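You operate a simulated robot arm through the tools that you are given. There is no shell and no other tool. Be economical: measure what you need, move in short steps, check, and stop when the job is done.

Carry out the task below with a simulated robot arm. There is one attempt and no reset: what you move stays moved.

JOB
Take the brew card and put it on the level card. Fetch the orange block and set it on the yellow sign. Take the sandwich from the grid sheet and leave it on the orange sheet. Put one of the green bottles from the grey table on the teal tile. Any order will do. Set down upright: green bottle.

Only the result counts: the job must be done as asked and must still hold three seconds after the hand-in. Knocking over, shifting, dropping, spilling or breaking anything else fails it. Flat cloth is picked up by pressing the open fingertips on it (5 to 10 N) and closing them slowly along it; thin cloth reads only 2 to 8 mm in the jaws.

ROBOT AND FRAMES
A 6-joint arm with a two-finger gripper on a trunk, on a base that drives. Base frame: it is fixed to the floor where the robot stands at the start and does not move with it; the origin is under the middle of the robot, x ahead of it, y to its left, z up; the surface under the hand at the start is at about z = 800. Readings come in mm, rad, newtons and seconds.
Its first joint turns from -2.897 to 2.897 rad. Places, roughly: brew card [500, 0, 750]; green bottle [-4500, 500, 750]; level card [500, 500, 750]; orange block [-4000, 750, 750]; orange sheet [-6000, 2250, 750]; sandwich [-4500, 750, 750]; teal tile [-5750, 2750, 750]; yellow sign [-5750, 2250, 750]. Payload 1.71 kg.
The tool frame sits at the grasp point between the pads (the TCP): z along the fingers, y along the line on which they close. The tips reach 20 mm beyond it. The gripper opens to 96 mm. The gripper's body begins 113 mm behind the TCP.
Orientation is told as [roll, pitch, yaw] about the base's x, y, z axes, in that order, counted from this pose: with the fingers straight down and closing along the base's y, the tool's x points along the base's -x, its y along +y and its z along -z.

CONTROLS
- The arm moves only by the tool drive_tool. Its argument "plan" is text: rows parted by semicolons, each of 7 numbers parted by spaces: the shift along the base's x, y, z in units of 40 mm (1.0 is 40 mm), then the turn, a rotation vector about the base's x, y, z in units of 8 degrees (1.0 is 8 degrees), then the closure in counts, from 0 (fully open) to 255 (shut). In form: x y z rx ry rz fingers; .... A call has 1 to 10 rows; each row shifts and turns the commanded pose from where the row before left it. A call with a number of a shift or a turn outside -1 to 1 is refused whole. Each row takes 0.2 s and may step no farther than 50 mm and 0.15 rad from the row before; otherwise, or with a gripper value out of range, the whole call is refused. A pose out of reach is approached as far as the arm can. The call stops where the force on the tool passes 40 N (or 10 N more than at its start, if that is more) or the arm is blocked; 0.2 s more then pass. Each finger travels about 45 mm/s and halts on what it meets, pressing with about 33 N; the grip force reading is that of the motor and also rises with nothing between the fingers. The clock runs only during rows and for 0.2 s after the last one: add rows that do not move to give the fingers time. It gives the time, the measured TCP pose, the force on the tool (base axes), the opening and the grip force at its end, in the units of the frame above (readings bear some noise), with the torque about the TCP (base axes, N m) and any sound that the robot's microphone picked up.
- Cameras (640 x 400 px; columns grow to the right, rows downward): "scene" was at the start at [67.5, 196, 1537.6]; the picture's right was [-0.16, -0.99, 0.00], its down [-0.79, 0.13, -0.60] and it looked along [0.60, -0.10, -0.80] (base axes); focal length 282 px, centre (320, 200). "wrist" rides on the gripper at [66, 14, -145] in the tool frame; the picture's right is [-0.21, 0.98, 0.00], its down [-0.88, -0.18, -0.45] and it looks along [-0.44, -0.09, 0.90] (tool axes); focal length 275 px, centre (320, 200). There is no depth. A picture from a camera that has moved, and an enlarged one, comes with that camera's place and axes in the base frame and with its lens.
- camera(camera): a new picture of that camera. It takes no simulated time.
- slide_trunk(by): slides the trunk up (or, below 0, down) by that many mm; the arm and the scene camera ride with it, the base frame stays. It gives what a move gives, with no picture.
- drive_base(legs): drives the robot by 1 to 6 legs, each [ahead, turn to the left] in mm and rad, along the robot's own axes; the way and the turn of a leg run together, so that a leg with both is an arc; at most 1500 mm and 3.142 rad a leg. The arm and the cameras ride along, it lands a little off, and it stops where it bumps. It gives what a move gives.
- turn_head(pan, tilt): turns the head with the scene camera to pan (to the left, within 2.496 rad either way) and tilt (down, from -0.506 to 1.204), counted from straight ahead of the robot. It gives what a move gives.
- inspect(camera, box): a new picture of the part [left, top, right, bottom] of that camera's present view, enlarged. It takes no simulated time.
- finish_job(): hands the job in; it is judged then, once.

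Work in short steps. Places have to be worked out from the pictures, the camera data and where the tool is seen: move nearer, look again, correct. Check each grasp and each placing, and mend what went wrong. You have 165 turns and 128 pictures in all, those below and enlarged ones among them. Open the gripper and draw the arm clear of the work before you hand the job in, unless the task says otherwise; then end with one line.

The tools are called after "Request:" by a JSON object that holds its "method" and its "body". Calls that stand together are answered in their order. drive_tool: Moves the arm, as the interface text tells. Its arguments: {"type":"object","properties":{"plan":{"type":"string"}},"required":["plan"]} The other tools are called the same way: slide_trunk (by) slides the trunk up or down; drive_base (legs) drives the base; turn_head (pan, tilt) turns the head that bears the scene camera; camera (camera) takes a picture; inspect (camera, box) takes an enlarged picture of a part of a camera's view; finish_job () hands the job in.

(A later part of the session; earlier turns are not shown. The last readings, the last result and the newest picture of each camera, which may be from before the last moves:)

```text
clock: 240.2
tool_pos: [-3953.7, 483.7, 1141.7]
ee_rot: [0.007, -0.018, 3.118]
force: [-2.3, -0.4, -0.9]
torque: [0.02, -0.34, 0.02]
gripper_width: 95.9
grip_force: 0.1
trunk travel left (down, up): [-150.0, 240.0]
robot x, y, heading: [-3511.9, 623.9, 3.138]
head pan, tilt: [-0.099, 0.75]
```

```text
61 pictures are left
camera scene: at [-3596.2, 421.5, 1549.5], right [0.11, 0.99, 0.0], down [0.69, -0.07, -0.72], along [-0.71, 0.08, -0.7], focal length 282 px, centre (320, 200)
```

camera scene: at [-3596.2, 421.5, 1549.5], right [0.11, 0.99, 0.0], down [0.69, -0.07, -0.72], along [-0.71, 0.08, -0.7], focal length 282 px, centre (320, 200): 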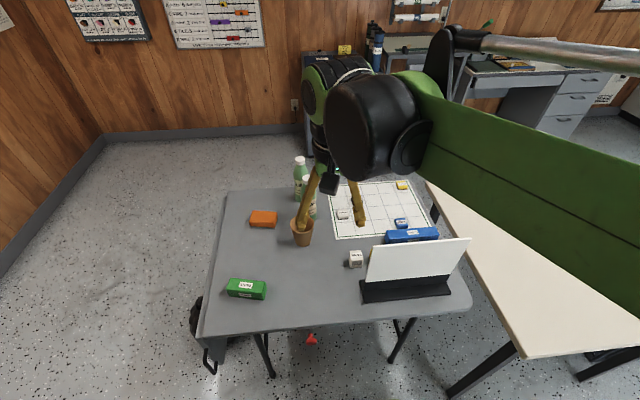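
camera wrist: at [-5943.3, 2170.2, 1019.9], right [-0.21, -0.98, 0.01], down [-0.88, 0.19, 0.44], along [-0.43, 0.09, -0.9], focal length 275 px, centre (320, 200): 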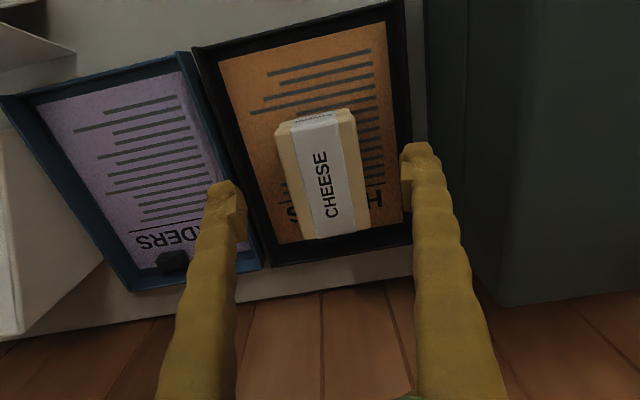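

Move above the orange block and rotate the gripper 90° so it closes along x.

Request:
{"method": "drive_tool", "body": {"plan": "-0.41 0.9 0 0 0 -1 0;-0.41 0.9 0 0 0 -1 0;-0.41 0.9 0 0 0 -1 0;-0.41 0.9 0 0 0 -1 0;-0.41 0.9 0 0 0 -1 0;-0.41 0.9 0 0 0 -1 0;-0.41 0.9 0 0 0 -1 0;-0.41 0.9 0 0 0 -1 0;-0.41 0.9 0 0 0 -1 0;0 0.7 0 0 0 -1 0"}}

Request:
{"method": "drive_tool", "body": {"plan": "0 0 0 0 0 -1 0;0 0 0 0 0 0 0"}}

Request:
{"method": "camera", "body": {"camera": "wrist"}}

```text
clock: 242.4
tool_pos: [-4088.9, 831.4, 1146.4]
ee_rot: [0.005, -0.028, 1.719]
force: [-0.3, -0.8, 0.2]
torque: [0.04, -0.02, 0.03]
gripper_width: 96.0
grip_force: 0.1
trunk travel left (down, up): [-150.0, 240.0]
robot x, y, heading: [-3514.2, 621.7, 3.134]
head pan, tilt: [-0.099, 0.75]
```

```text
clock: 243.0
tool_pos: [-4088.6, 832.7, 1147.1]
ee_rot: [0.005, -0.027, 1.582]
force: [-1.4, 0.6, 0.1]
torque: [0.0, 0.0, 0.02]
gripper_width: 95.8
grip_force: 0.0
trunk travel left (down, up): [-150.0, 240.0]
robot x, y, heading: [-3509.0, 624.5, 3.139]
head pan, tilt: [-0.099, 0.75]
```

```text
60 pictures are left
camera wrist: at [-4101.3, 762.9, 1288.5], right [-0.98, 0.2, 0.01], down [0.18, 0.87, 0.47], along [0.08, 0.46, -0.88], focal length 275 px, centre (320, 200)
```

wrist: 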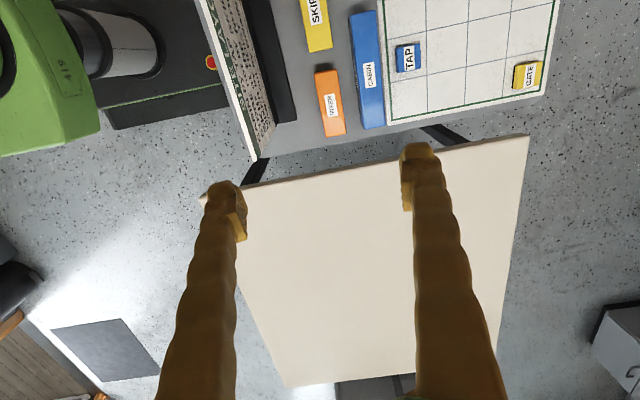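

Block centre is about (-4110, 841), ~40 mm wide, long axis along y; the gap to the CABIN block is ≈20 mm, so I need a partial opening of ~60 mm. Descending to z≈900 first.

Request:
{"method": "drive_tool", "body": {"plan": "-0.3 0.2 -0.8 -0.19 0 -0.4 96;0 0 -1 0 0 0 96;0 0 -1 0 0 0 96;0 0 -1 0 0 0 96;0 0 -1 0 0 0 96;0 0 -1 0 0 0 96;0 0 0 0 0 0 96"}}

Request:
{"method": "camera", "body": {"camera": "wrist"}}

Request:
{"method": "camera", "body": {"camera": "scene"}}

```text
clock: 244.6
tool_pos: [-4103.4, 842.5, 913.0]
ee_rot: [0.004, -0.001, 1.526]
force: [-0.7, 0.8, -0.4]
torque: [0.0, 0.02, -0.04]
gripper_width: 59.9
grip_force: 0.1
trunk travel left (down, up): [-150.0, 240.0]
robot x, y, heading: [-3515.2, 623.2, 3.127]
head pan, tilt: [-0.099, 0.75]
```

```text
59 pictures are left
camera wrist: at [-4118.1, 777.5, 1056.7], right [-0.97, 0.25, 0.01], down [0.23, 0.87, 0.45], along [0.11, 0.43, -0.9], focal length 275 px, centre (320, 200)
```

wrist: 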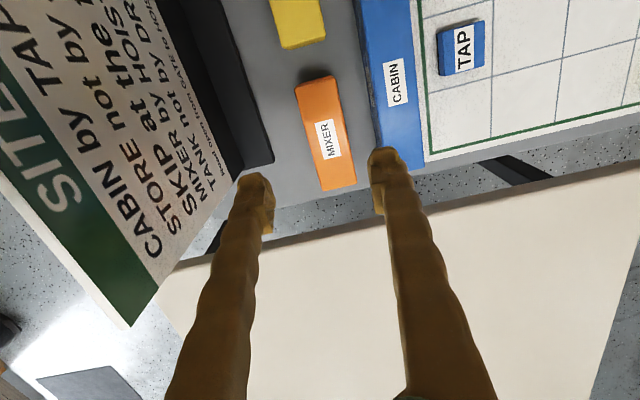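

```text
58 pictures are left
camera scene: at [-3590.6, 421.7, 1549.8], right [0.11, 0.99, 0.0], down [0.69, -0.07, -0.72], along [-0.72, 0.08, -0.69], focal length 282 px, centre (320, 200)
```

scene: 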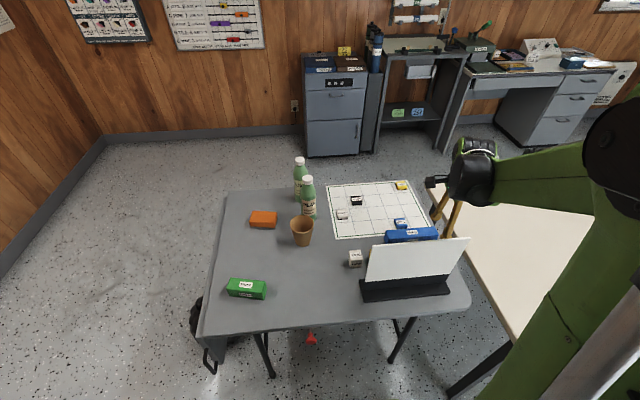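

MIXER centre ≈(-4108, 846), gap to CABIN ≈29 mm, and the block is square to y. Adjust slightly and descend to z≈800, then check.

Request:
{"method": "drive_tool", "body": {"plan": "-0.08 0.08 -0.5 0 0 0.28 96;0 0 -1 0 0 0 96;0 0 -0.9 0 0 0 96;0 0 -0.4 0 0 0 96;0 0 0 0 0 0 96"}}

Request:
{"method": "camera", "body": {"camera": "wrist"}}

Request:
{"method": "inspect", "body": {"camera": "scene", "box": [340, 130, 520, 310]}}

```text
clock: 245.8
tool_pos: [-4104.0, 845.6, 802.8]
ee_rot: [0.004, -0.002, 1.565]
force: [-0.3, 0.0, 0.4]
torque: [-0.01, -0.04, -0.01]
gripper_width: 59.8
grip_force: 0.1
trunk travel left (down, up): [-150.0, 240.0]
robot x, y, heading: [-3509.1, 621.1, 3.138]
head pan, tilt: [-0.099, 0.75]
```

```text
57 pictures are left
camera wrist: at [-4116.7, 780.0, 946.2], right [-0.98, 0.21, 0.01], down [0.19, 0.87, 0.45], along [0.09, 0.44, -0.9], focal length 275 px, centre (320, 200)
```

wrist: 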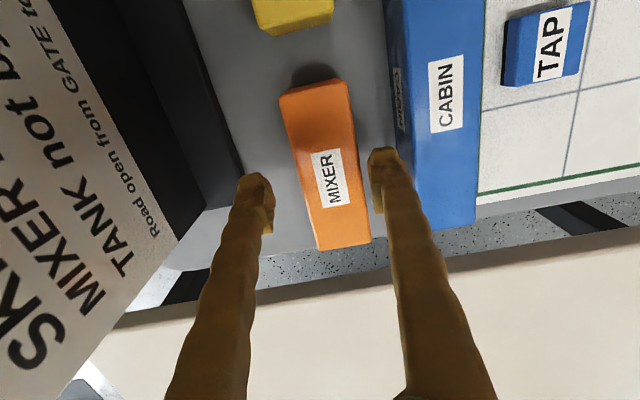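

```text
2.22 times, centred on (430, 220) of scene
camera zoom: at [-3590.4, 421.6, 1549.8], right [0.11, 0.99, 0.0], down [0.69, -0.07, -0.72], along [-0.72, 0.08, -0.69], focal length 628 px, centre (76, 156)
```

zoom: 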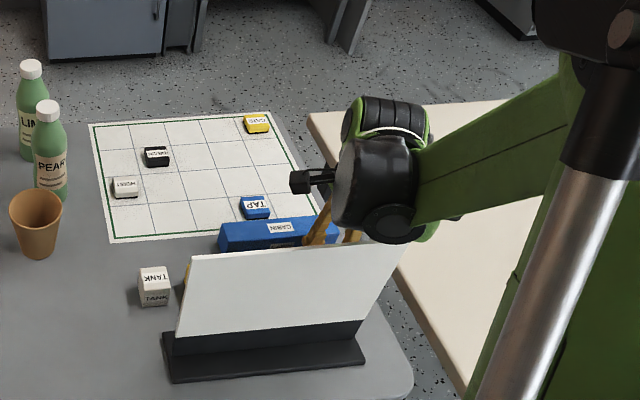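

Shift 4–5 mm in -x to centre over the block, then descend to ≈775.

Request:
{"method": "drive_tool", "body": {"plan": "-0.12 0 0 0 0 0 96;0 0 -0.35 0 0 0 96;0 0 -0.33 0 0 0 96;0 0 0 0 0 0 96"}}

Request:
{"method": "camera", "body": {"camera": "wrist"}}

```text
clock: 246.8
tool_pos: [-4108.1, 845.9, 775.0]
ee_rot: [0.005, -0.001, 1.564]
force: [0.1, -0.4, -0.7]
torque: [-0.02, 0.0, -0.01]
gripper_width: 60.1
grip_force: 0.1
trunk travel left (down, up): [-150.0, 240.0]
robot x, y, heading: [-3512.7, 626.4, 3.137]
head pan, tilt: [-0.099, 0.75]
```

```text
55 pictures are left
camera wrist: at [-4121.6, 779.8, 919.2], right [-0.98, 0.21, 0.01], down [0.19, 0.87, 0.45], along [0.09, 0.44, -0.9], focal length 275 px, centre (320, 200)
```

wrist: 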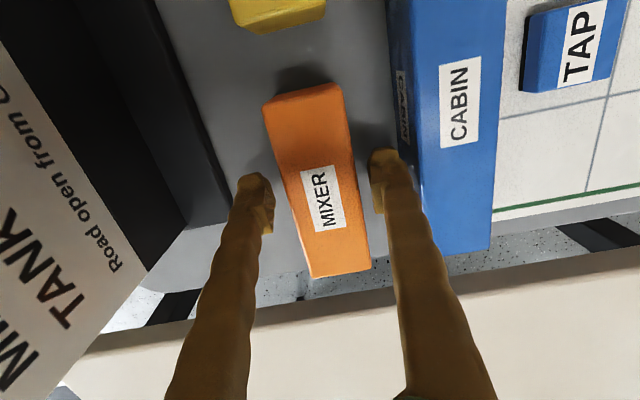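

Fingers straddle the block cleanly. Closing.

Request:
{"method": "drive_tool", "body": {"plan": "0 0 0 0 0 0 120;0 0 0 0 0 0 140;0 0 0 0 0 0 180;0 0 0 0 0 0 255;0 0 0 0 0 0 255;0 0 0.1 0 0 0 255;0 0 0.3 0 0 0 255;0 0 0.5 0 0 0 255;0 0 0 0 0 0 255"}}

Request:
{"method": "camera", "body": {"camera": "wrist"}}

```text
clock: 248.8
tool_pos: [-4107.6, 846.4, 811.6]
ee_rot: [0.005, -0.002, 1.565]
force: [-0.1, 0.4, -0.9]
torque: [0.02, -0.01, 0.01]
gripper_width: 39.2
grip_force: 32.5
trunk travel left (down, up): [-150.0, 240.0]
robot x, y, heading: [-3511.1, 622.4, 3.134]
head pan, tilt: [-0.099, 0.75]
```

```text
54 pictures are left
camera wrist: at [-4121.7, 780.3, 955.1], right [-0.98, 0.21, 0.01], down [0.19, 0.87, 0.45], along [0.09, 0.44, -0.9], focal length 275 px, centre (320, 200)
```

wrist: 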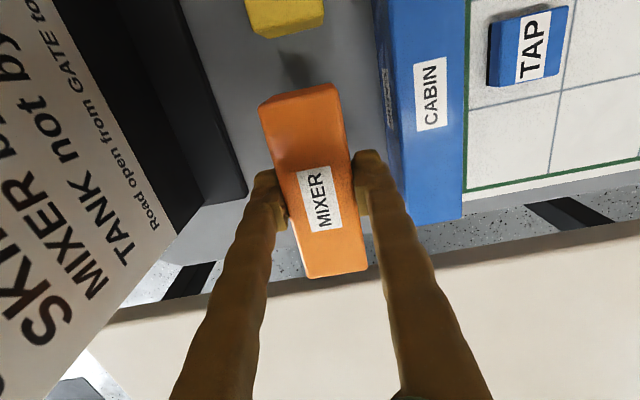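

Orange block held. Lift and retract.

Request:
{"method": "drive_tool", "body": {"plan": "0 0 0.8 0 0 0 255;0 0 1 0 0 0 255;0 0 1 0 0 0 255;0 0 1 0 0 0 255;0 0 1 0 0 0 255;0 0 1 0 0 0 255;0 0 1 0 0 0 255;0 0 1 0 0 0 255;0.4 -0.8 0.6 0 0 0 255;0.4 -0.9 0 0 0 0 255"}}

Request:
{"method": "drive_tool", "body": {"plan": "0.4 -0.9 0 0 0 0 255;0.4 -0.9 0 0 0 0 255;0.4 -0.9 0 0 0 0 255;0.4 -0.9 0 0 0 0 255;0.4 -0.6 0 0 0 0 255;0.4 0 0 0 0 0 255;0 0 0 0 0 0 255"}}

Request:
{"method": "drive_base", "body": {"legs": [[-325, 0], [0, -1.571], [1500, 0], [550, 0], [0, 1.571]]}}

```text
clock: 251.0
tool_pos: [-4075.9, 779.3, 1146.5]
ee_rot: [0.005, -0.001, 1.567]
force: [0.2, 0.3, -1.8]
torque: [-0.07, -0.03, 0.01]
gripper_width: 38.9
grip_force: 33.5
trunk travel left (down, up): [-150.0, 240.0]
robot x, y, heading: [-3511.8, 625.9, 3.136]
head pan, tilt: [-0.099, 0.75]
```

```text
clock: 252.6
tool_pos: [-3979.6, 609.9, 1147.6]
ee_rot: [0.004, -0.001, 1.565]
force: [-0.3, -0.4, -1.6]
torque: [-0.01, 0.0, 0.01]
gripper_width: 39.0
grip_force: 33.4
trunk travel left (down, up): [-150.0, 240.0]
robot x, y, heading: [-3509.0, 623.2, 3.133]
head pan, tilt: [-0.099, 0.75]
```

```text
clock: 280.8
tool_pos: [-3627.5, 2664.4, 1147.7]
ee_rot: [0.005, 0.0, 1.582]
force: [0.5, 0.2, -2.2]
torque: [-0.02, 0.0, -0.01]
gripper_width: 38.8
grip_force: 33.2
trunk travel left (down, up): [-150.0, 240.0]
robot x, y, heading: [-3157.9, 2691.5, -3.133]
head pan, tilt: [-0.099, 0.75]
```

Drive to the desk position again.

Request:
{"method": "drive_base", "body": {"legs": [[0, 0.103], [1400, 0], [730, 0], [0, -0.108]]}}

Request:
{"method": "turn_head", "body": {"pan": 0.1, "tilt": 0.8}}

Request:
{"method": "camera", "body": {"camera": "scene"}}

```text
clock: 296.6
tool_pos: [-5718.6, 2398.9, 1153.8]
ee_rot: [0.019, -0.001, 1.602]
force: [0.0, 0.4, -0.8]
torque: [0.0, 0.01, -0.02]
gripper_width: 39.0
grip_force: 33.0
trunk travel left (down, up): [-150.0, 240.0]
robot x, y, heading: [-5268.9, 2435.3, -3.116]
head pan, tilt: [-0.099, 0.75]
```

```text
clock: 297.3
tool_pos: [-5699.8, 2398.6, 1162.0]
ee_rot: [0.036, -0.002, 1.602]
force: [1.0, 0.4, -1.2]
torque: [-0.01, 0.02, 0.02]
gripper_width: 39.1
grip_force: 33.3
trunk travel left (down, up): [-150.0, 240.0]
robot x, y, heading: [-5266.8, 2435.0, -3.109]
head pan, tilt: [0.099, 0.799]
```

```text
53 pictures are left
camera scene: at [-5298.6, 2212.3, 1547.2], right [-0.13, 0.99, 0.0], down [0.7, 0.09, -0.7], along [-0.7, -0.09, -0.71], focal length 282 px, centre (320, 200)
```

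scene: 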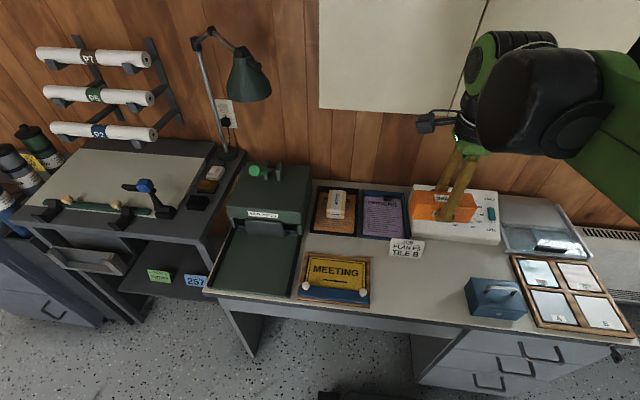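

Zoom on the sign and the tile tray.

Request:
{"method": "inspect", "body": {"camera": "scene", "box": [280, 235, 400, 315]}}

Request:
{"method": "inspect", "body": {"camera": "scene", "box": [450, 230, 640, 350]}}

```text
5.00 times, centred on (340, 275) of scene
camera zoom: at [-5298.6, 2212.3, 1547.2], right [-0.13, 0.99, 0.0], down [0.7, 0.09, -0.7], along [-0.7, -0.09, -0.71], focal length 1413 px, centre (220, -175)
```

zoom: 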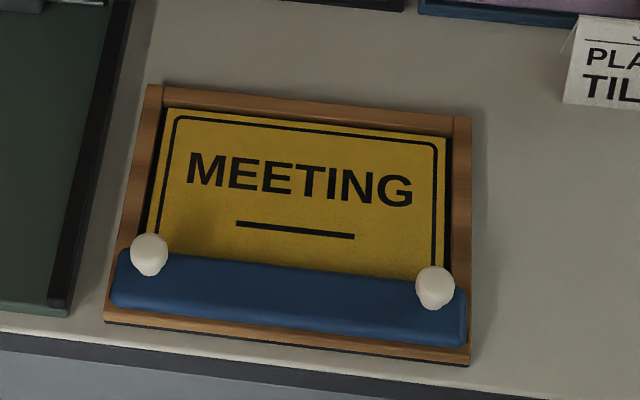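

```text
3.33 times, centred on (545, 290) of scene
camera zoom: at [-5298.6, 2212.3, 1547.2], right [-0.13, 0.99, 0.0], down [0.7, 0.09, -0.7], along [-0.7, -0.09, -0.71], focal length 942 px, centre (-430, -100)
```

zoom: 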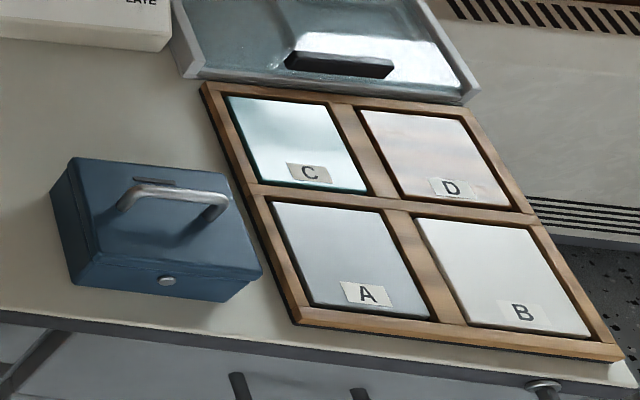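

The yellow sign face spans x≈-5719…-5813, y≈2113…2292. I'll lower and move over it, levelling the tool.

Request:
{"method": "drive_tool", "body": {"plan": "0 -0.7 -0.7 -0.25 0 -0.25 255;0 -0.7 -0.7 0 0 0 255;0 -0.7 -0.7 0 0 0 255;0 -0.7 -0.7 0 0 0 255;0 -0.7 -0.7 0 0 0 255;0 -0.7 -0.7 0 0 0 255;-0.3 -0.7 -0.7 0 0 0 255;-0.7 0 -0.7 0 0 0 255;-0.7 0 -0.7 0 0 0 255;0 0 0 0 0 0 255"}}

Request:
{"method": "camera", "body": {"camera": "wrist"}}

Request:
{"method": "inspect", "body": {"camera": "scene", "box": [270, 165, 420, 315]}}

```text
clock: 299.5
tool_pos: [-5769.6, 2205.6, 907.4]
ee_rot: [0.035, 0.032, 1.565]
force: [-0.1, 0.4, -1.4]
torque: [0.01, 0.02, 0.01]
gripper_width: 39.0
grip_force: 33.0
trunk travel left (down, up): [-150.0, 240.0]
robot x, y, heading: [-5264.5, 2438.6, -3.11]
head pan, tilt: [0.099, 0.799]
```

```text
50 pictures are left
camera wrist: at [-5778.9, 2143.8, 1053.5], right [-0.98, 0.21, 0.03], down [0.2, 0.89, 0.41], along [0.06, 0.4, -0.91], focal length 275 px, centre (320, 200)
```

wrist: 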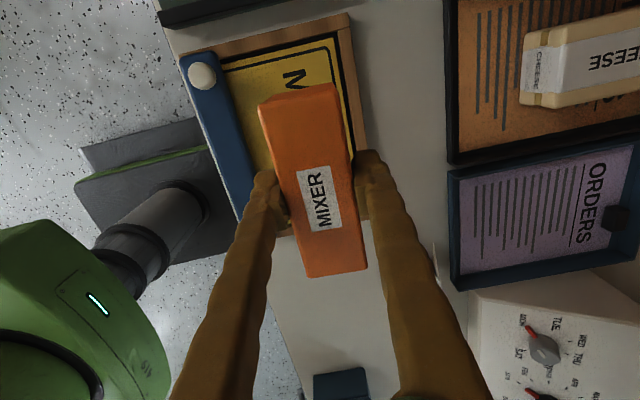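

```text
2.67 times, centred on (345, 240) of scene
camera zoom: at [-5335.8, 2211.0, 1545.8], right [-0.13, 0.99, 0.0], down [0.72, 0.09, -0.69], along [-0.68, -0.09, -0.73], focal length 753 px, centre (253, 93)
```

zoom: 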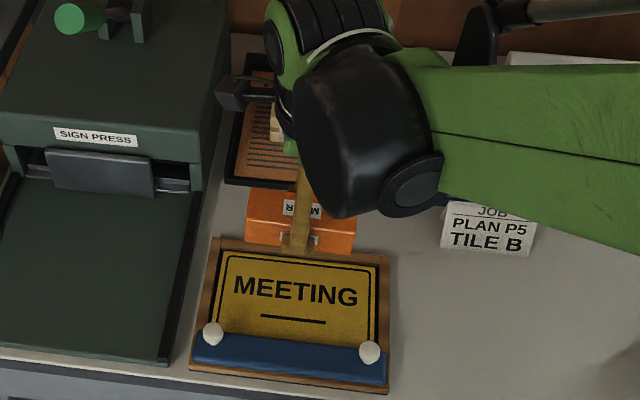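

Tool has a small tilt; I'll correct it, nudge +6 mm in x and descend to ≈815.

Request:
{"method": "drive_tool", "body": {"plan": "0.15 -0.05 0 0.23 -0.26 0 255;0 0 -0.7 0 0 0 255;0 0 -0.7 0 0 0 255;0 0 -0.7 0 0 0 255;0 0 -0.2 0 0 0 255;0 0 0 0 0 0 255"}}

Request:
{"method": "inspect", "body": {"camera": "scene", "box": [270, 165, 420, 315]}}

```text
clock: 300.9
tool_pos: [-5764.6, 2201.0, 815.9]
ee_rot: [-0.002, 0.001, 1.565]
force: [0.2, 0.0, -1.8]
torque: [-0.02, -0.01, 0.02]
gripper_width: 39.0
grip_force: 32.9
trunk travel left (down, up): [-150.0, 240.0]
robot x, y, heading: [-5263.7, 2432.8, -3.112]
head pan, tilt: [0.099, 0.799]
```

```text
2.67 times, centred on (345, 240) of scene
camera zoom: at [-5336.0, 2211.1, 1545.8], right [-0.13, 0.99, 0.0], down [0.72, 0.09, -0.69], along [-0.68, -0.09, -0.73], focal length 753 px, centre (253, 93)
```

zoom: 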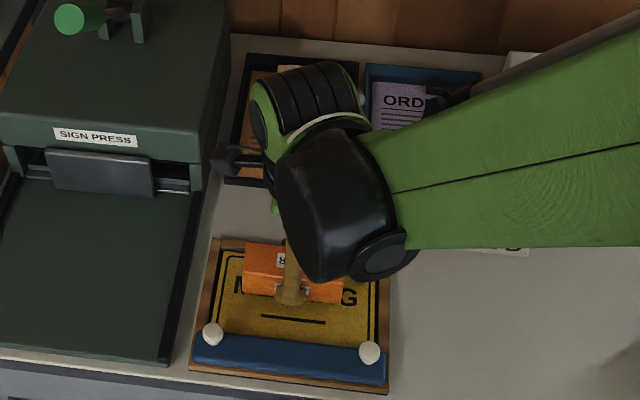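

Descending in small steps until contact.

Request:
{"method": "drive_tool", "body": {"plan": "0 0 -0.2 0 0 0 255;0 0 -0.15 0 0 0 255;0 0 0 0 0 0 255"}}

```text
clock: 301.7
tool_pos: [-5765.7, 2202.1, 802.2]
ee_rot: [-0.003, 0.001, 1.565]
force: [0.4, -0.1, -1.4]
torque: [0.01, -0.01, -0.03]
gripper_width: 39.0
grip_force: 32.8
trunk travel left (down, up): [-150.0, 240.0]
robot x, y, heading: [-5266.3, 2432.2, -3.111]
head pan, tilt: [0.099, 0.799]
```

Request:
{"method": "drive_tool", "body": {"plan": "0 0 -0.1 0 0 0 255;0 0 0 0 0 0 255"}}

Request:
{"method": "inspect", "body": {"camera": "scene", "box": [280, 225, 400, 315]}}

```text
clock: 302.3
tool_pos: [-5762.9, 2202.1, 798.7]
ee_rot: [0.0, 0.001, 1.566]
force: [0.0, -4.5, 30.7]
torque: [0.04, -0.01, 0.0]
gripper_width: 39.2
grip_force: 33.0
trunk travel left (down, up): [-150.0, 240.0]
robot x, y, heading: [-5268.9, 2431.0, -3.114]
head pan, tilt: [0.099, 0.799]
```

```text
4.44 times, centred on (340, 270) of scene
camera zoom: at [-5334.5, 2211.6, 1546.3], right [-0.13, 0.99, 0.0], down [0.72, 0.09, -0.69], along [-0.68, -0.09, -0.73], focal length 1256 px, centre (231, -111)
```

zoom: 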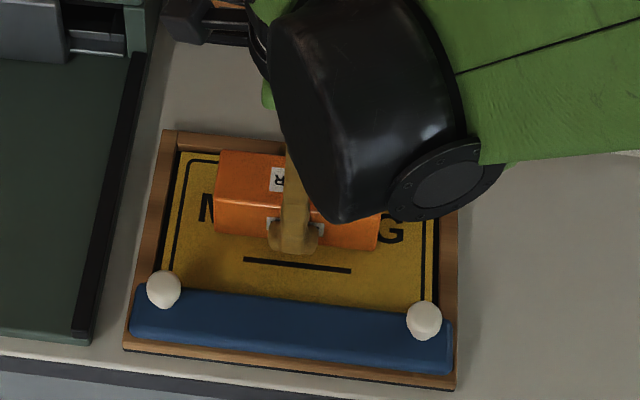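

Contact made (31 N). Relieve by ~1.5 mm, open partially, and lift.

Request:
{"method": "drive_tool", "body": {"plan": "0 0 0.04 0 0 0 255;0 0 0 0 0 0 140;0 0 0 0 0 0 115;0 0 0 0 0 0 110;0 0 0 0 0 0 110;0 0 0.3 0 0 0 110;0 0 0.8 0 0 0 110;0 0 1 0 0 0 110;0 0 1 0 0 0 110;0 0 0 0 0 0 110"}}

Request:
{"method": "camera", "body": {"camera": "wrist"}}

```text
clock: 304.5
tool_pos: [-5764.2, 2202.6, 925.5]
ee_rot: [-0.002, 0.002, 1.565]
force: [-0.4, -0.8, 0.2]
torque: [-0.01, 0.04, 0.01]
gripper_width: 54.6
grip_force: 0.0
trunk travel left (down, up): [-150.0, 240.0]
robot x, y, heading: [-5266.2, 2432.5, -3.113]
head pan, tilt: [0.099, 0.799]
```

```text
46 pictures are left
camera wrist: at [-5778.2, 2136.9, 1068.8], right [-0.98, 0.21, 0.0], down [0.19, 0.88, 0.44], along [0.1, 0.43, -0.9], focal length 275 px, centre (320, 200)
```

wrist: 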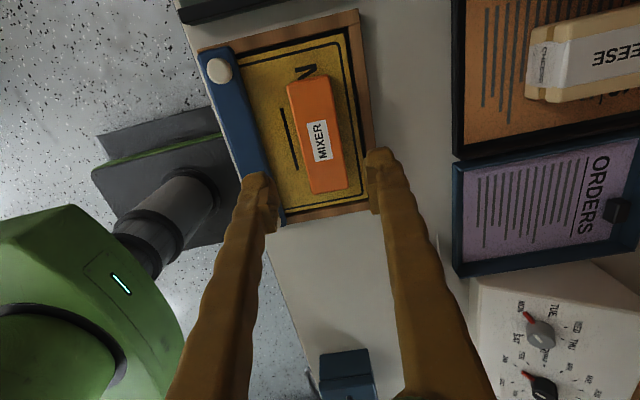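

Orange block rests on the yellow sign. Now retract, un-rotate the gripper and return for a bottle.

Request:
{"method": "drive_tool", "body": {"plan": "0.7 0.5 0.7 0 0 1 0;0.6 0.6 0.8 0 0 1 0;0.2 0.7 0.8 0 0 1 0;0 0.7 0.8 0 0 1 0;0 0.7 0.8 0 0 1 0;0 0.7 0.8 0 0 1 0;0 0.7 0.8 0 0 1 0;0 0.5 0.5 0 0 1 0;0 0 0 0 0 1 0;0 0 0 0 0 1 0"}}

Request:
{"method": "drive_tool", "body": {"plan": "0 0 0 0 0 1 0;0 0 0 0 0 0.25 0;0 0 0 0 0 0 0"}}

Request:
{"method": "drive_base", "body": {"legs": [[0, 0.085], [-1400, 0], [-700, 0], [0, 1.454], [1500, 0], [590, 0]]}}

```text
clock: 306.7
tool_pos: [-5705.8, 2406.0, 1163.8]
ee_rot: [0.0, 0.002, 2.965]
force: [-0.2, -0.1, 0.7]
torque: [-0.02, -0.01, -0.01]
gripper_width: 96.1
grip_force: 0.0
trunk travel left (down, up): [-150.0, 240.0]
robot x, y, heading: [-5265.5, 2430.9, -3.117]
head pan, tilt: [0.099, 0.799]
```

```text
clock: 307.5
tool_pos: [-5705.2, 2406.8, 1163.1]
ee_rot: [0.0, 0.001, 3.135]
force: [-0.3, -0.4, 0.6]
torque: [0.01, 0.0, 0.02]
gripper_width: 96.1
grip_force: 0.0
trunk travel left (down, up): [-150.0, 240.0]
robot x, y, heading: [-5266.0, 2428.1, -3.116]
head pan, tilt: [0.099, 0.799]
```

```text
clock: 341.6
tool_pos: [-3167.2, 156.1, 1163.3]
ee_rot: [-0.001, 0.002, -1.603]
force: [0.4, -0.8, 0.6]
torque: [-0.03, 0.0, 0.0]
gripper_width: 95.8
grip_force: 0.1
trunk travel left (down, up): [-150.0, 240.0]
robot x, y, heading: [-3182.5, 591.4, -1.569]
head pan, tilt: [0.099, 0.799]
```

Face the table and approach.

Request:
{"method": "drive_base", "body": {"legs": [[0, -1.572], [340, 0]]}}

Request:
{"method": "turn_head", "body": {"pan": 0.0, "tilt": 0.65}}

Request:
{"method": "camera", "body": {"camera": "scene"}}

Request:
{"method": "camera", "body": {"camera": "wrist"}}

```text
clock: 350.3
tool_pos: [-3935.9, 575.4, 1169.7]
ee_rot: [-0.001, -0.012, 3.115]
force: [-0.1, -0.3, 0.3]
torque: [-0.01, 0.03, 0.04]
gripper_width: 95.9
grip_force: 0.0
trunk travel left (down, up): [-150.0, 240.0]
robot x, y, heading: [-3513.5, 597.1, -3.137]
head pan, tilt: [0.099, 0.799]
```

```text
clock: 351.0
tool_pos: [-3916.5, 575.5, 1175.9]
ee_rot: [0.002, -0.03, 3.115]
force: [-1.5, 0.5, -1.7]
torque: [0.03, -0.05, 0.01]
gripper_width: 96.3
grip_force: 0.1
trunk travel left (down, up): [-150.0, 240.0]
robot x, y, heading: [-3517.5, 595.0, -3.137]
head pan, tilt: [0.0, 0.649]
```

```text
45 pictures are left
camera scene: at [-3548.9, 383.5, 1560.0], right [-0.01, 1.0, 0.0], down [0.59, 0.0, -0.8], along [-0.8, -0.01, -0.59], focal length 282 px, centre (320, 200)
```

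scene: 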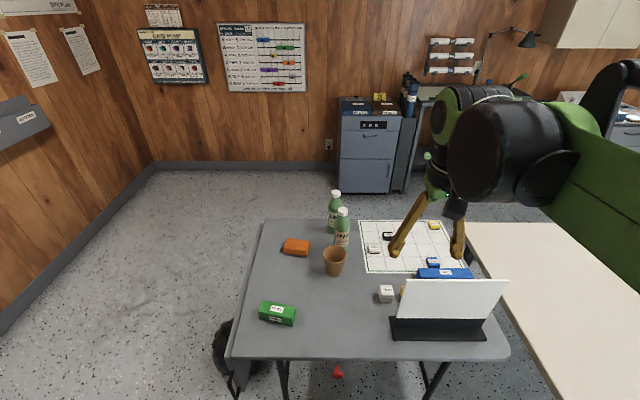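

```text
44 pictures are left
camera wrist: at [-3845.8, 561.1, 1317.9], right [-0.23, -0.97, 0.01], down [-0.86, 0.21, 0.47], along [-0.46, 0.1, -0.88], focal length 275 px, centre (320, 200)
```

wrist: 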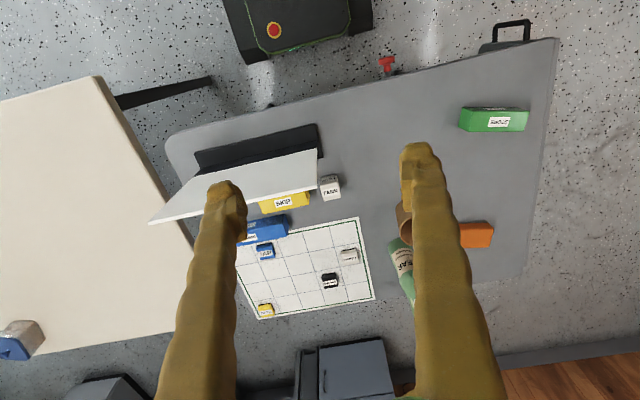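

Move above the bottle area for a wrist view.

Request:
{"method": "drive_tool", "body": {"plan": "-0.95 -0.33 0 0 -0.22 0.2 0;-0.95 -0.33 0 0 0 0 0;-0.95 -0.33 0 0 0 0 0;-0.95 -0.33 0 0 0 0 0;-0.95 -0.33 0 0 0 0 0;-0.95 -0.33 0 0 0 0 0;-0.95 -0.33 0 0 0 0 0;-0.95 -0.33 0 0 0 0 0;-0.95 0 0 0 0 0 0;0 0 0 0 0 0 0"}}

Request:
{"method": "camera", "body": {"camera": "wrist"}}

Request:
{"method": "inspect", "body": {"camera": "scene", "box": [280, 170, 400, 290]}}

```text
clock: 353.2
tool_pos: [-4262.8, 471.5, 1174.8]
ee_rot: [-0.001, 0.003, 3.14]
force: [-0.4, 1.6, -0.4]
torque: [0.01, -0.01, 0.0]
gripper_width: 96.0
grip_force: 0.0
trunk travel left (down, up): [-150.0, 240.0]
robot x, y, heading: [-3514.5, 598.4, -3.143]
head pan, tilt: [0.0, 0.649]
```

```text
43 pictures are left
camera wrist: at [-4197.8, 457.2, 1318.5], right [-0.21, -0.98, 0.0], down [-0.88, 0.18, 0.44], along [-0.43, 0.09, -0.9], focal length 275 px, centre (320, 200)
```

wrist: 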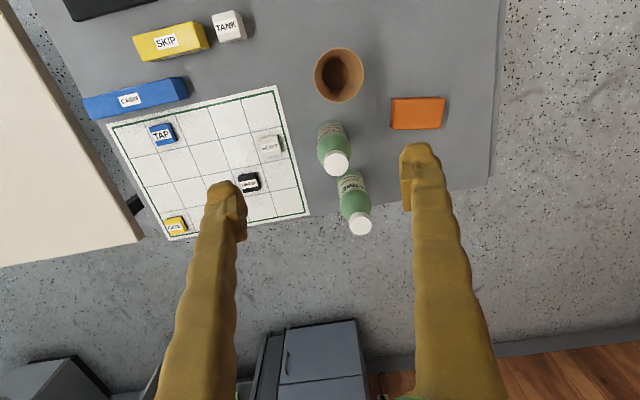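

```text
3.33 times, centred on (340, 230) of scene
camera zoom: at [-3596.4, 383.1, 1558.3], right [-0.01, 1.0, 0.0], down [0.62, 0.0, -0.79], along [-0.79, 0.0, -0.62], focal length 942 px, centre (253, 100)
```

zoom: 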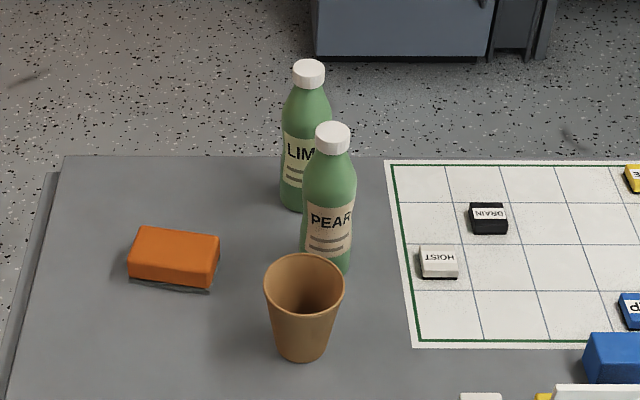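

PEAR bottle: cap at (-4326, 462, 948), body ≈55 mm across; LIME is 107 mm behind and the cup 109 mm in front. I'll position above and check at z≈1000.

Request:
{"method": "drive_tool", "body": {"plan": "-0.8 -0.12 -0.4 0 0 0 0;-0.79 -0.12 -0.4 0 0 0 0;0 0 -0.9 0 0 0 0;0 0 -0.9 0 0 0 0;0 0 -0.9 0 0 0 0;0 0 -0.9 0 0 0 0;0 0 0 0 0 0 0"}}

Request:
{"method": "camera", "body": {"camera": "wrist"}}

Request:
{"method": "inspect", "body": {"camera": "scene", "box": [270, 130, 430, 290]}}

```text
clock: 354.8
tool_pos: [-4324.7, 462.7, 998.4]
ee_rot: [0.0, 0.003, 3.141]
force: [0.2, 0.3, -1.5]
torque: [0.02, -0.03, 0.02]
gripper_width: 95.8
grip_force: 0.2
trunk travel left (down, up): [-150.0, 240.0]
robot x, y, heading: [-3512.1, 598.0, -3.137]
head pan, tilt: [0.0, 0.649]
```

```text
41 pictures are left
camera wrist: at [-4260.5, 448.0, 1141.8], right [-0.21, -0.98, 0.0], down [-0.88, 0.19, 0.44], along [-0.43, 0.09, -0.9], focal length 275 px, centre (320, 200)
```

wrist: 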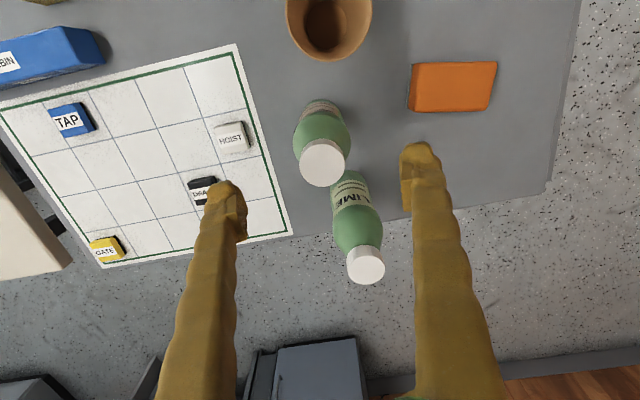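

```text
2.50 times, centred on (350, 210) of scene
camera zoom: at [-3595.8, 383.2, 1558.3], right [-0.01, 1.0, 0.0], down [0.62, 0.0, -0.79], along [-0.79, 0.0, -0.62], focal length 706 px, centre (245, 175)
```

zoom: 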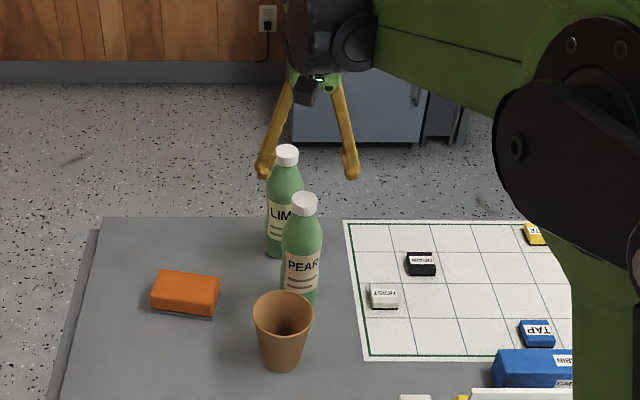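

Perfectly aligned. Descend around the bottle to z≈850.

Request:
{"method": "drive_tool", "body": {"plan": "0 -0.04 -0.8 0 0 0 0;0 0 -1 0 0 0 0;0 0 -1 0 0 0 0;0 0 -0.9 0 0 0 0;0 0 0 0 0 0 0"}}

Request:
{"method": "camera", "body": {"camera": "wrist"}}

```text
clock: 356.0
tool_pos: [-4323.4, 458.9, 851.6]
ee_rot: [0.001, 0.002, 3.142]
force: [-0.8, 0.2, -0.2]
torque: [-0.03, -0.02, -0.04]
gripper_width: 96.1
grip_force: 0.0
trunk travel left (down, up): [-150.0, 240.0]
robot x, y, heading: [-3514.4, 596.6, -3.136]
head pan, tilt: [0.0, 0.649]
```

```text
39 pictures are left
camera wrist: at [-4258.3, 444.8, 994.5], right [-0.21, -0.98, 0.0], down [-0.88, 0.19, 0.44], along [-0.43, 0.09, -0.9], focal length 275 px, centre (320, 200)
```

wrist: 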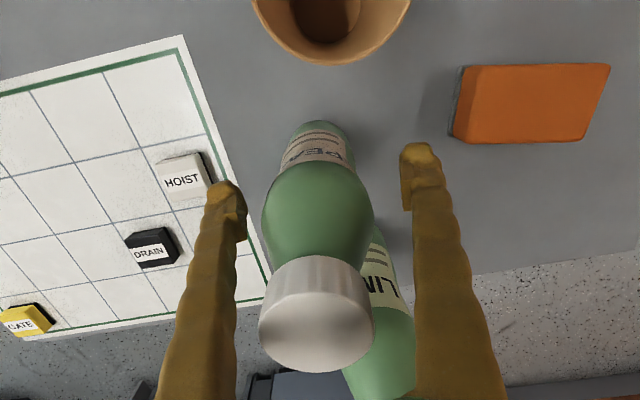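

Bottle centred between the fingers; close gently and lift a little.

Request:
{"method": "drive_tool", "body": {"plan": "0 0 0 0 0 0 40;0 0 0 0 0 0 80;0 0 0 0 0 0 120;0 0 0 0 0 0 160;0 0 0 0 0 0 220;0 0 0 0 0 0 220;0 0 0 0 0 0 220"}}

```text
clock: 357.6
tool_pos: [-4323.1, 459.1, 851.1]
ee_rot: [0.001, 0.004, 3.141]
force: [-0.3, -0.1, 1.0]
torque: [-0.02, 0.03, -0.05]
gripper_width: 60.3
grip_force: 33.1
trunk travel left (down, up): [-150.0, 240.0]
robot x, y, heading: [-3517.0, 594.3, -3.138]
head pan, tilt: [0.0, 0.649]
```

Gripped at 60 mm. Lifting.

Request:
{"method": "drive_tool", "body": {"plan": "0 0 0.1 0 0 0 220;0 0 0.3 0 0 0 220;0 0 0.6 0 0 0 220;0 0 1 0 0 0 220;0 0 1 0 0 0 220;0 0 1 0 0 0 220;0 0 1 0 0 0 220;0 0 1 0 0 0 220;0 0 1 0 0 0 220;0 0 1 0 0 0 220"}}

Request:
{"method": "camera", "body": {"camera": "scene"}}

```text
clock: 359.8
tool_pos: [-4323.5, 462.0, 1171.9]
ee_rot: [0.0, 0.004, 3.141]
force: [-0.4, 0.1, -1.0]
torque: [-0.01, -0.01, -0.01]
gripper_width: 60.5
grip_force: 32.8
trunk travel left (down, up): [-150.0, 240.0]
robot x, y, heading: [-3515.8, 593.6, -3.139]
head pan, tilt: [0.0, 0.649]
```

```text
38 pictures are left
camera scene: at [-3595.6, 383.2, 1558.3], right [-0.01, 1.0, 0.0], down [0.62, 0.0, -0.79], along [-0.79, 0.0, -0.62], focal length 282 px, centre (320, 200)
```

scene: 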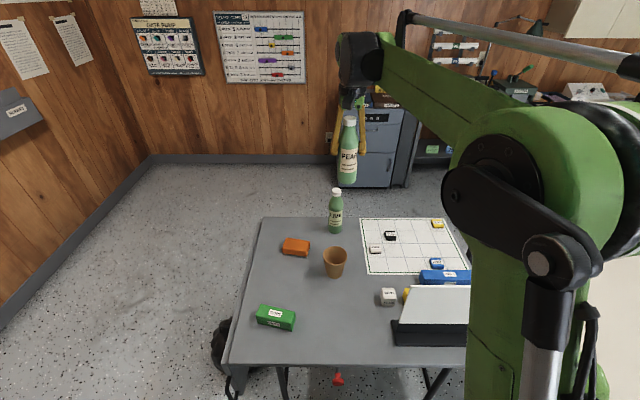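

Bottle lifted cleanly. Retract and drive to the desk.

Request:
{"method": "drive_tool", "body": {"plan": "0.5 0.2 0 0 0 0 220;0.9 0.35 0 0 0 0 220;0.9 0.35 0 0 0 0 220;0.9 0.35 0 0 0 0 220;0.9 0.35 0 0 0 0 220;0.9 0.35 0 0 0 0 220;0.9 0.35 0 0 0 0 220;0.9 0.35 0 0 0 0 220;0.9 0.35 0 0 0 0 220;0.5 0.2 0 0 0 0 220"}}

Request:
{"method": "drive_base", "body": {"legs": [[-335, 0], [0, -1.573], [1500, 0], [560, 0], [0, 1.571]]}}

```text
clock: 362.0
tool_pos: [-3997.5, 586.7, 1170.1]
ee_rot: [0.001, 0.003, 3.142]
force: [0.5, 0.1, -0.4]
torque: [-0.01, -0.01, -0.01]
gripper_width: 60.1
grip_force: 33.1
trunk travel left (down, up): [-150.0, 240.0]
robot x, y, heading: [-3514.8, 595.9, -3.134]
head pan, tilt: [0.0, 0.649]
```

```text
clock: 390.4
tool_pos: [-3633.9, 2688.2, 1170.5]
ee_rot: [0.0, 0.003, 3.115]
force: [-0.5, 0.1, 0.2]
torque: [0.02, -0.01, -0.01]
gripper_width: 60.9
grip_force: 32.7
trunk travel left (down, up): [-150.0, 240.0]
robot x, y, heading: [-3150.6, 2686.1, 3.122]
head pan, tilt: [0.0, 0.649]
```

Drive straight to the desk at y≈2720.

Request:
{"method": "drive_base", "body": {"legs": [[1450, 0], [650, 0]]}}

Request:
{"method": "turn_head", "body": {"pan": -0.1, "tilt": 0.8}}

Request:
{"method": "camera", "body": {"camera": "scene"}}

```text
clock: 404.5
tool_pos: [-5685.0, 2746.2, 1176.4]
ee_rot: [0.001, -0.011, 3.103]
force: [-0.3, -0.5, -0.6]
torque: [0.01, 0.02, -0.02]
gripper_width: 60.7
grip_force: 33.4
trunk travel left (down, up): [-150.0, 240.0]
robot x, y, heading: [-5216.5, 2740.1, 3.115]
head pan, tilt: [0.0, 0.649]
```

```text
clock: 405.2
tool_pos: [-5667.4, 2745.6, 1183.4]
ee_rot: [0.0, -0.024, 3.103]
force: [0.8, 0.4, 0.0]
torque: [0.04, -0.01, -0.01]
gripper_width: 60.8
grip_force: 33.0
trunk travel left (down, up): [-150.0, 240.0]
robot x, y, heading: [-5216.5, 2738.8, 3.11]
head pan, tilt: [-0.099, 0.799]
```

```text
37 pictures are left
camera scene: at [-5269.9, 2537.0, 1547.0], right [0.13, 0.99, 0.0], down [0.71, -0.09, -0.7], along [-0.69, 0.09, -0.71], focal length 282 px, centre (320, 200)
```

scene: 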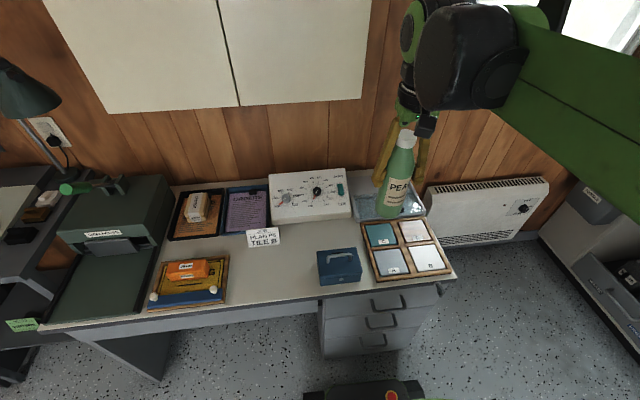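

Sandwich and block still in place. Zoom on the tile tray.

Request:
{"method": "inspect", "body": {"camera": "scene", "box": [310, 190, 470, 300]}}

```text
3.64 times, centred on (390, 245) of scene
camera zoom: at [-5269.9, 2537.0, 1547.0], right [0.13, 0.99, 0.0], down [0.71, -0.09, -0.7], along [-0.69, 0.09, -0.71], focal length 1027 px, centre (66, 36)
```

zoom: 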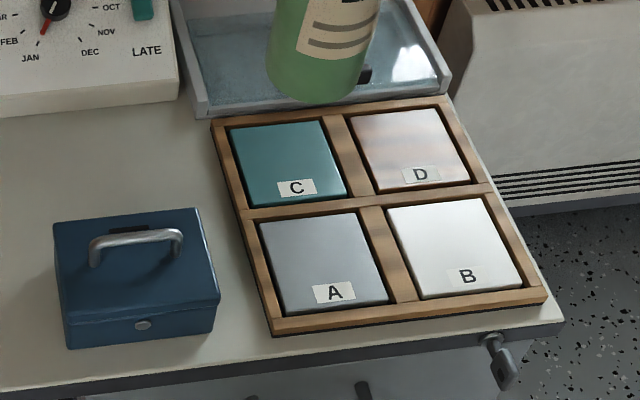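

Teal tile C centre ≈(-5834, 2823), ~90 mm square. I'll move in front of it and get a wrist view to refine.

Request:
{"method": "drive_tool", "body": {"plan": "0 0.6 -0.6 0 -0.17 0.27 220;0 0.6 -0.7 0 0 0 220;0 0.6 -0.8 0 0 0 220;0 0.1 -0.8 0 0 0 220;0 0 -0.6 0 0 0 220;0 0 0 0 0 0 220"}}

Request:
{"method": "camera", "body": {"camera": "wrist"}}

Request:
{"method": "camera", "body": {"camera": "scene"}}

```text
clock: 406.6
tool_pos: [-5662.9, 2821.5, 1046.5]
ee_rot: [0.001, -0.008, 3.14]
force: [0.4, 0.2, 0.8]
torque: [0.0, 0.04, -0.01]
gripper_width: 60.9
grip_force: 33.2
trunk travel left (down, up): [-150.0, 240.0]
robot x, y, heading: [-5219.7, 2739.9, 3.113]
head pan, tilt: [-0.099, 0.799]
```

```text
35 pictures are left
camera wrist: at [-5595.4, 2807.0, 1189.4], right [-0.21, -0.98, 0.0], down [-0.87, 0.19, 0.45], along [-0.44, 0.09, -0.89], focal length 275 px, centre (320, 200)
```

wrist: 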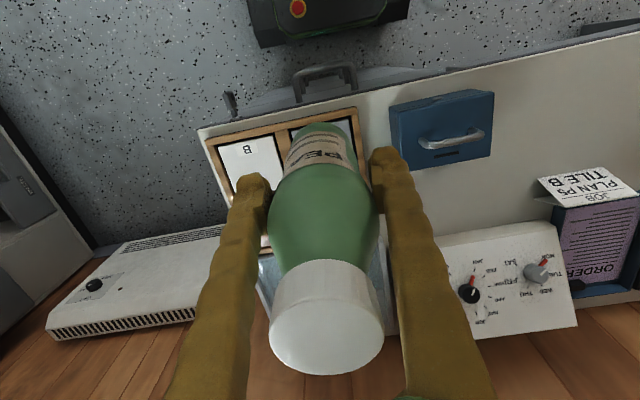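

```text
34 pictures are left
camera scene: at [-5280.8, 2537.5, 1546.7], right [0.13, 0.99, 0.0], down [0.71, -0.09, -0.69], along [-0.69, 0.09, -0.72], focal length 282 px, centre (320, 200)
```

scene: 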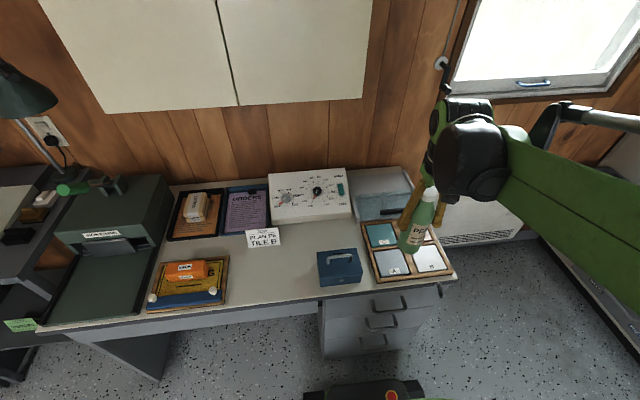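

Tray corner triangulates consistently (rim z≈760); target is (-5837, 2824). Moving over it at bottle-bottom ≈35–50 mm above.

Request:
{"method": "drive_tool", "body": {"plan": "-0.7 0.02 -0.6 0 -0.05 0 220;-0.7 0.02 -0.6 0 0 0 220;-0.7 0.02 -0.6 0 0 0 220;-0.7 0 -0.6 0 0 0 220;-0.7 0 -0.5 0 0 0 220;-0.85 0 -0.4 0 0 0 220;0 0 0 0 0 0 220"}}

Request:
{"method": "inspect", "body": {"camera": "scene", "box": [320, 140, 480, 300]}}

Request:
{"method": "camera", "body": {"camera": "wrist"}}

```text
clock: 408.2
tool_pos: [-5842.7, 2823.0, 911.9]
ee_rot: [0.0, 0.006, 3.142]
force: [-2.1, 0.1, -0.3]
torque: [-0.03, -0.02, -0.04]
gripper_width: 60.9
grip_force: 32.5
trunk travel left (down, up): [-150.0, 240.0]
robot x, y, heading: [-5218.7, 2737.9, 3.112]
head pan, tilt: [-0.099, 0.799]
```

```text
2.50 times, centred on (400, 220) of scene
camera zoom: at [-5300.3, 2538.0, 1545.8], right [0.13, 0.99, 0.0], down [0.72, -0.09, -0.69], along [-0.68, 0.09, -0.73], focal length 706 px, centre (120, 150)
```

zoom: 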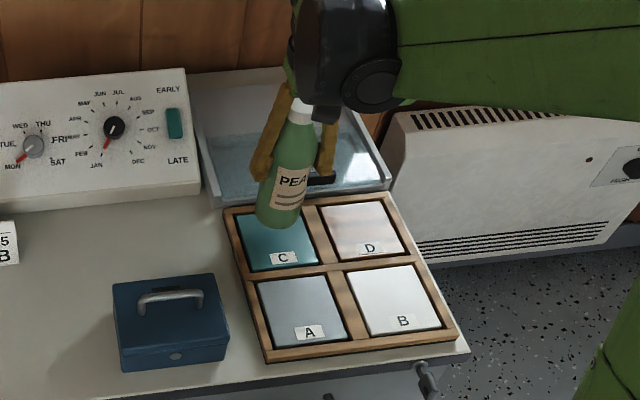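

```text
32 pictures are left
camera wrist: at [-5778.5, 2808.8, 1055.2], right [-0.21, -0.98, 0.0], down [-0.88, 0.19, 0.44], along [-0.43, 0.09, -0.9], focal length 275 px, centre (320, 200)
```

wrist: 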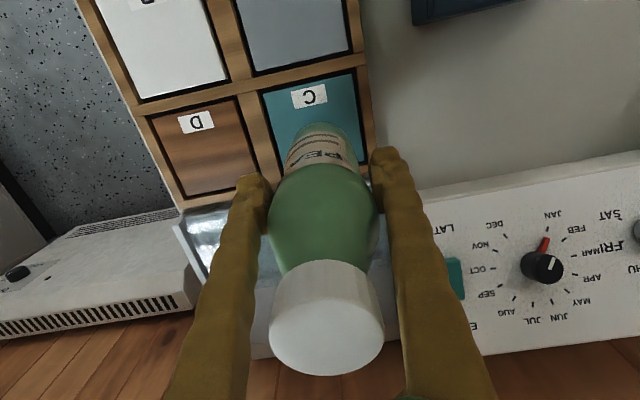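

Tile centre (-5835, 2823) confirmed by both cameras. Shift +7 mm in x and descend to ≈882.

Request:
{"method": "drive_tool", "body": {"plan": "0.18 0 -0.3 0 0 0 220;0 0 -0.4 0 0 0 220;0 0 0 0 0 0 220"}}

```text
clock: 409.0
tool_pos: [-5835.4, 2824.2, 883.7]
ee_rot: [0.0, 0.005, 3.14]
force: [-0.1, 0.8, -0.7]
torque: [-0.01, -0.01, -0.02]
gripper_width: 60.5
grip_force: 33.2
trunk travel left (down, up): [-150.0, 240.0]
robot x, y, heading: [-5218.8, 2739.4, 3.11]
head pan, tilt: [-0.099, 0.799]
```

Request:
{"method": "drive_tool", "body": {"plan": "0 0 -0.1 0 0 0 220;0 0 -0.08 0 0 0 220;0 0 0 0 0 0 220"}}

Request:
{"method": "inspect", "body": {"camera": "scene", "box": [350, 170, 450, 270]}}

```text
clock: 409.8
tool_pos: [-5833.9, 2825.1, 876.9]
ee_rot: [0.0, 0.004, 3.141]
force: [0.7, 0.2, 12.4]
torque: [-0.12, 0.25, 0.0]
gripper_width: 60.8
grip_force: 32.6
trunk travel left (down, up): [-150.0, 240.0]
robot x, y, heading: [-5217.2, 2741.5, 3.114]
head pan, tilt: [-0.099, 0.799]
```

```text
4.00 times, centred on (400, 220) of scene
camera zoom: at [-5299.1, 2537.9, 1546.0], right [0.13, 0.99, 0.0], down [0.72, -0.09, -0.69], along [-0.68, 0.09, -0.73], focal length 1130 px, centre (0, 120)
```

zoom: 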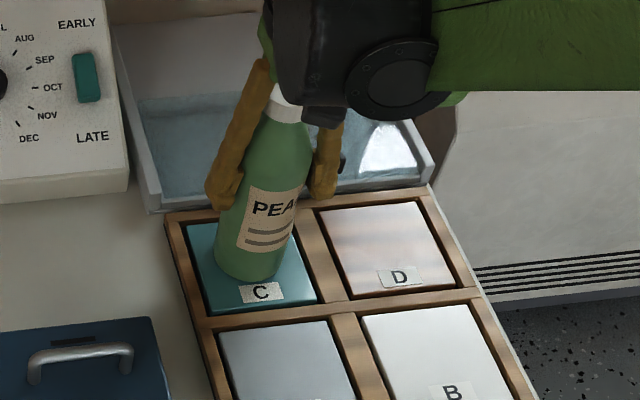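

The bottle touches the tile (12 N) and is centred. Release slowly and rise.

Request:
{"method": "drive_tool", "body": {"plan": "0 0 0.02 0 0 0 220;0 0 0 0 0 0 90;0 0 0 0 0 0 80;0 0 0 0 0 0 60;0 0 0 0 0 0 30;0 0 0 0 0 0 0;0 0 0 0 0 0 0"}}

Request:
{"method": "camera", "body": {"camera": "wrist"}}

```text
clock: 411.4
tool_pos: [-5833.6, 2823.5, 877.9]
ee_rot: [-0.001, 0.005, 3.14]
force: [0.0, 0.1, -0.1]
torque: [0.0, 0.01, -0.01]
gripper_width: 96.1
grip_force: 0.1
trunk travel left (down, up): [-150.0, 240.0]
robot x, y, heading: [-5217.4, 2739.8, 3.113]
head pan, tilt: [-0.099, 0.799]
```

```text
30 pictures are left
camera wrist: at [-5769.1, 2809.7, 1020.5], right [-0.21, -0.98, 0.0], down [-0.88, 0.19, 0.44], along [-0.43, 0.09, -0.9], focal length 275 px, centre (320, 200)
```

wrist: 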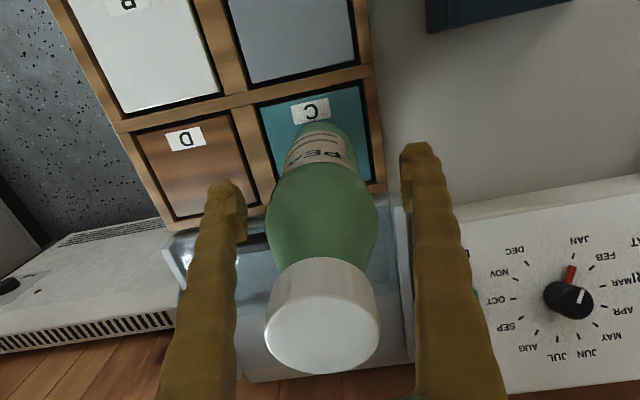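

The bottle stands free. I'll back out horizontally in +x (fingers straddle it in y), avoiding the cabinet.

Request:
{"method": "drive_tool", "body": {"plan": "0 0 0.3 0 0 0 0;0.4 0 0 0 0 0 0;0.8 0 0 0 0 0 0;0.9 0 0 0 0 0 0;0.9 0 0 0 0 0 0;0.9 0 0.2 0 0 0 0;0.3 0 0.9 0 0 0 0;0 0 1 0 0 0 0;0 0 1 0 0 0 0;0 0 0 0 0 0 0"}}

Request:
{"method": "camera", "body": {"camera": "scene"}}

```text
clock: 413.6
tool_pos: [-5666.1, 2824.1, 1014.8]
ee_rot: [0.001, 0.006, 3.141]
force: [-0.3, -0.3, 1.0]
torque: [0.01, 0.01, 0.01]
gripper_width: 95.9
grip_force: 0.2
trunk travel left (down, up): [-150.0, 240.0]
robot x, y, heading: [-5217.7, 2739.7, 3.11]
head pan, tilt: [-0.099, 0.799]
```

```text
29 pictures are left
camera scene: at [-5299.3, 2537.9, 1545.8], right [0.13, 0.99, 0.0], down [0.72, -0.09, -0.69], along [-0.68, 0.09, -0.73], focal length 282 px, centre (320, 200)
```

scene: 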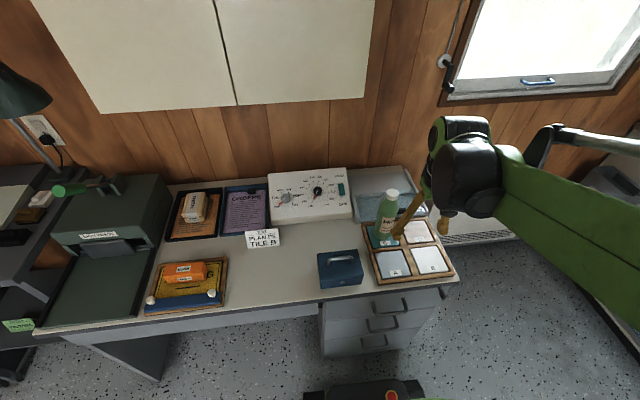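

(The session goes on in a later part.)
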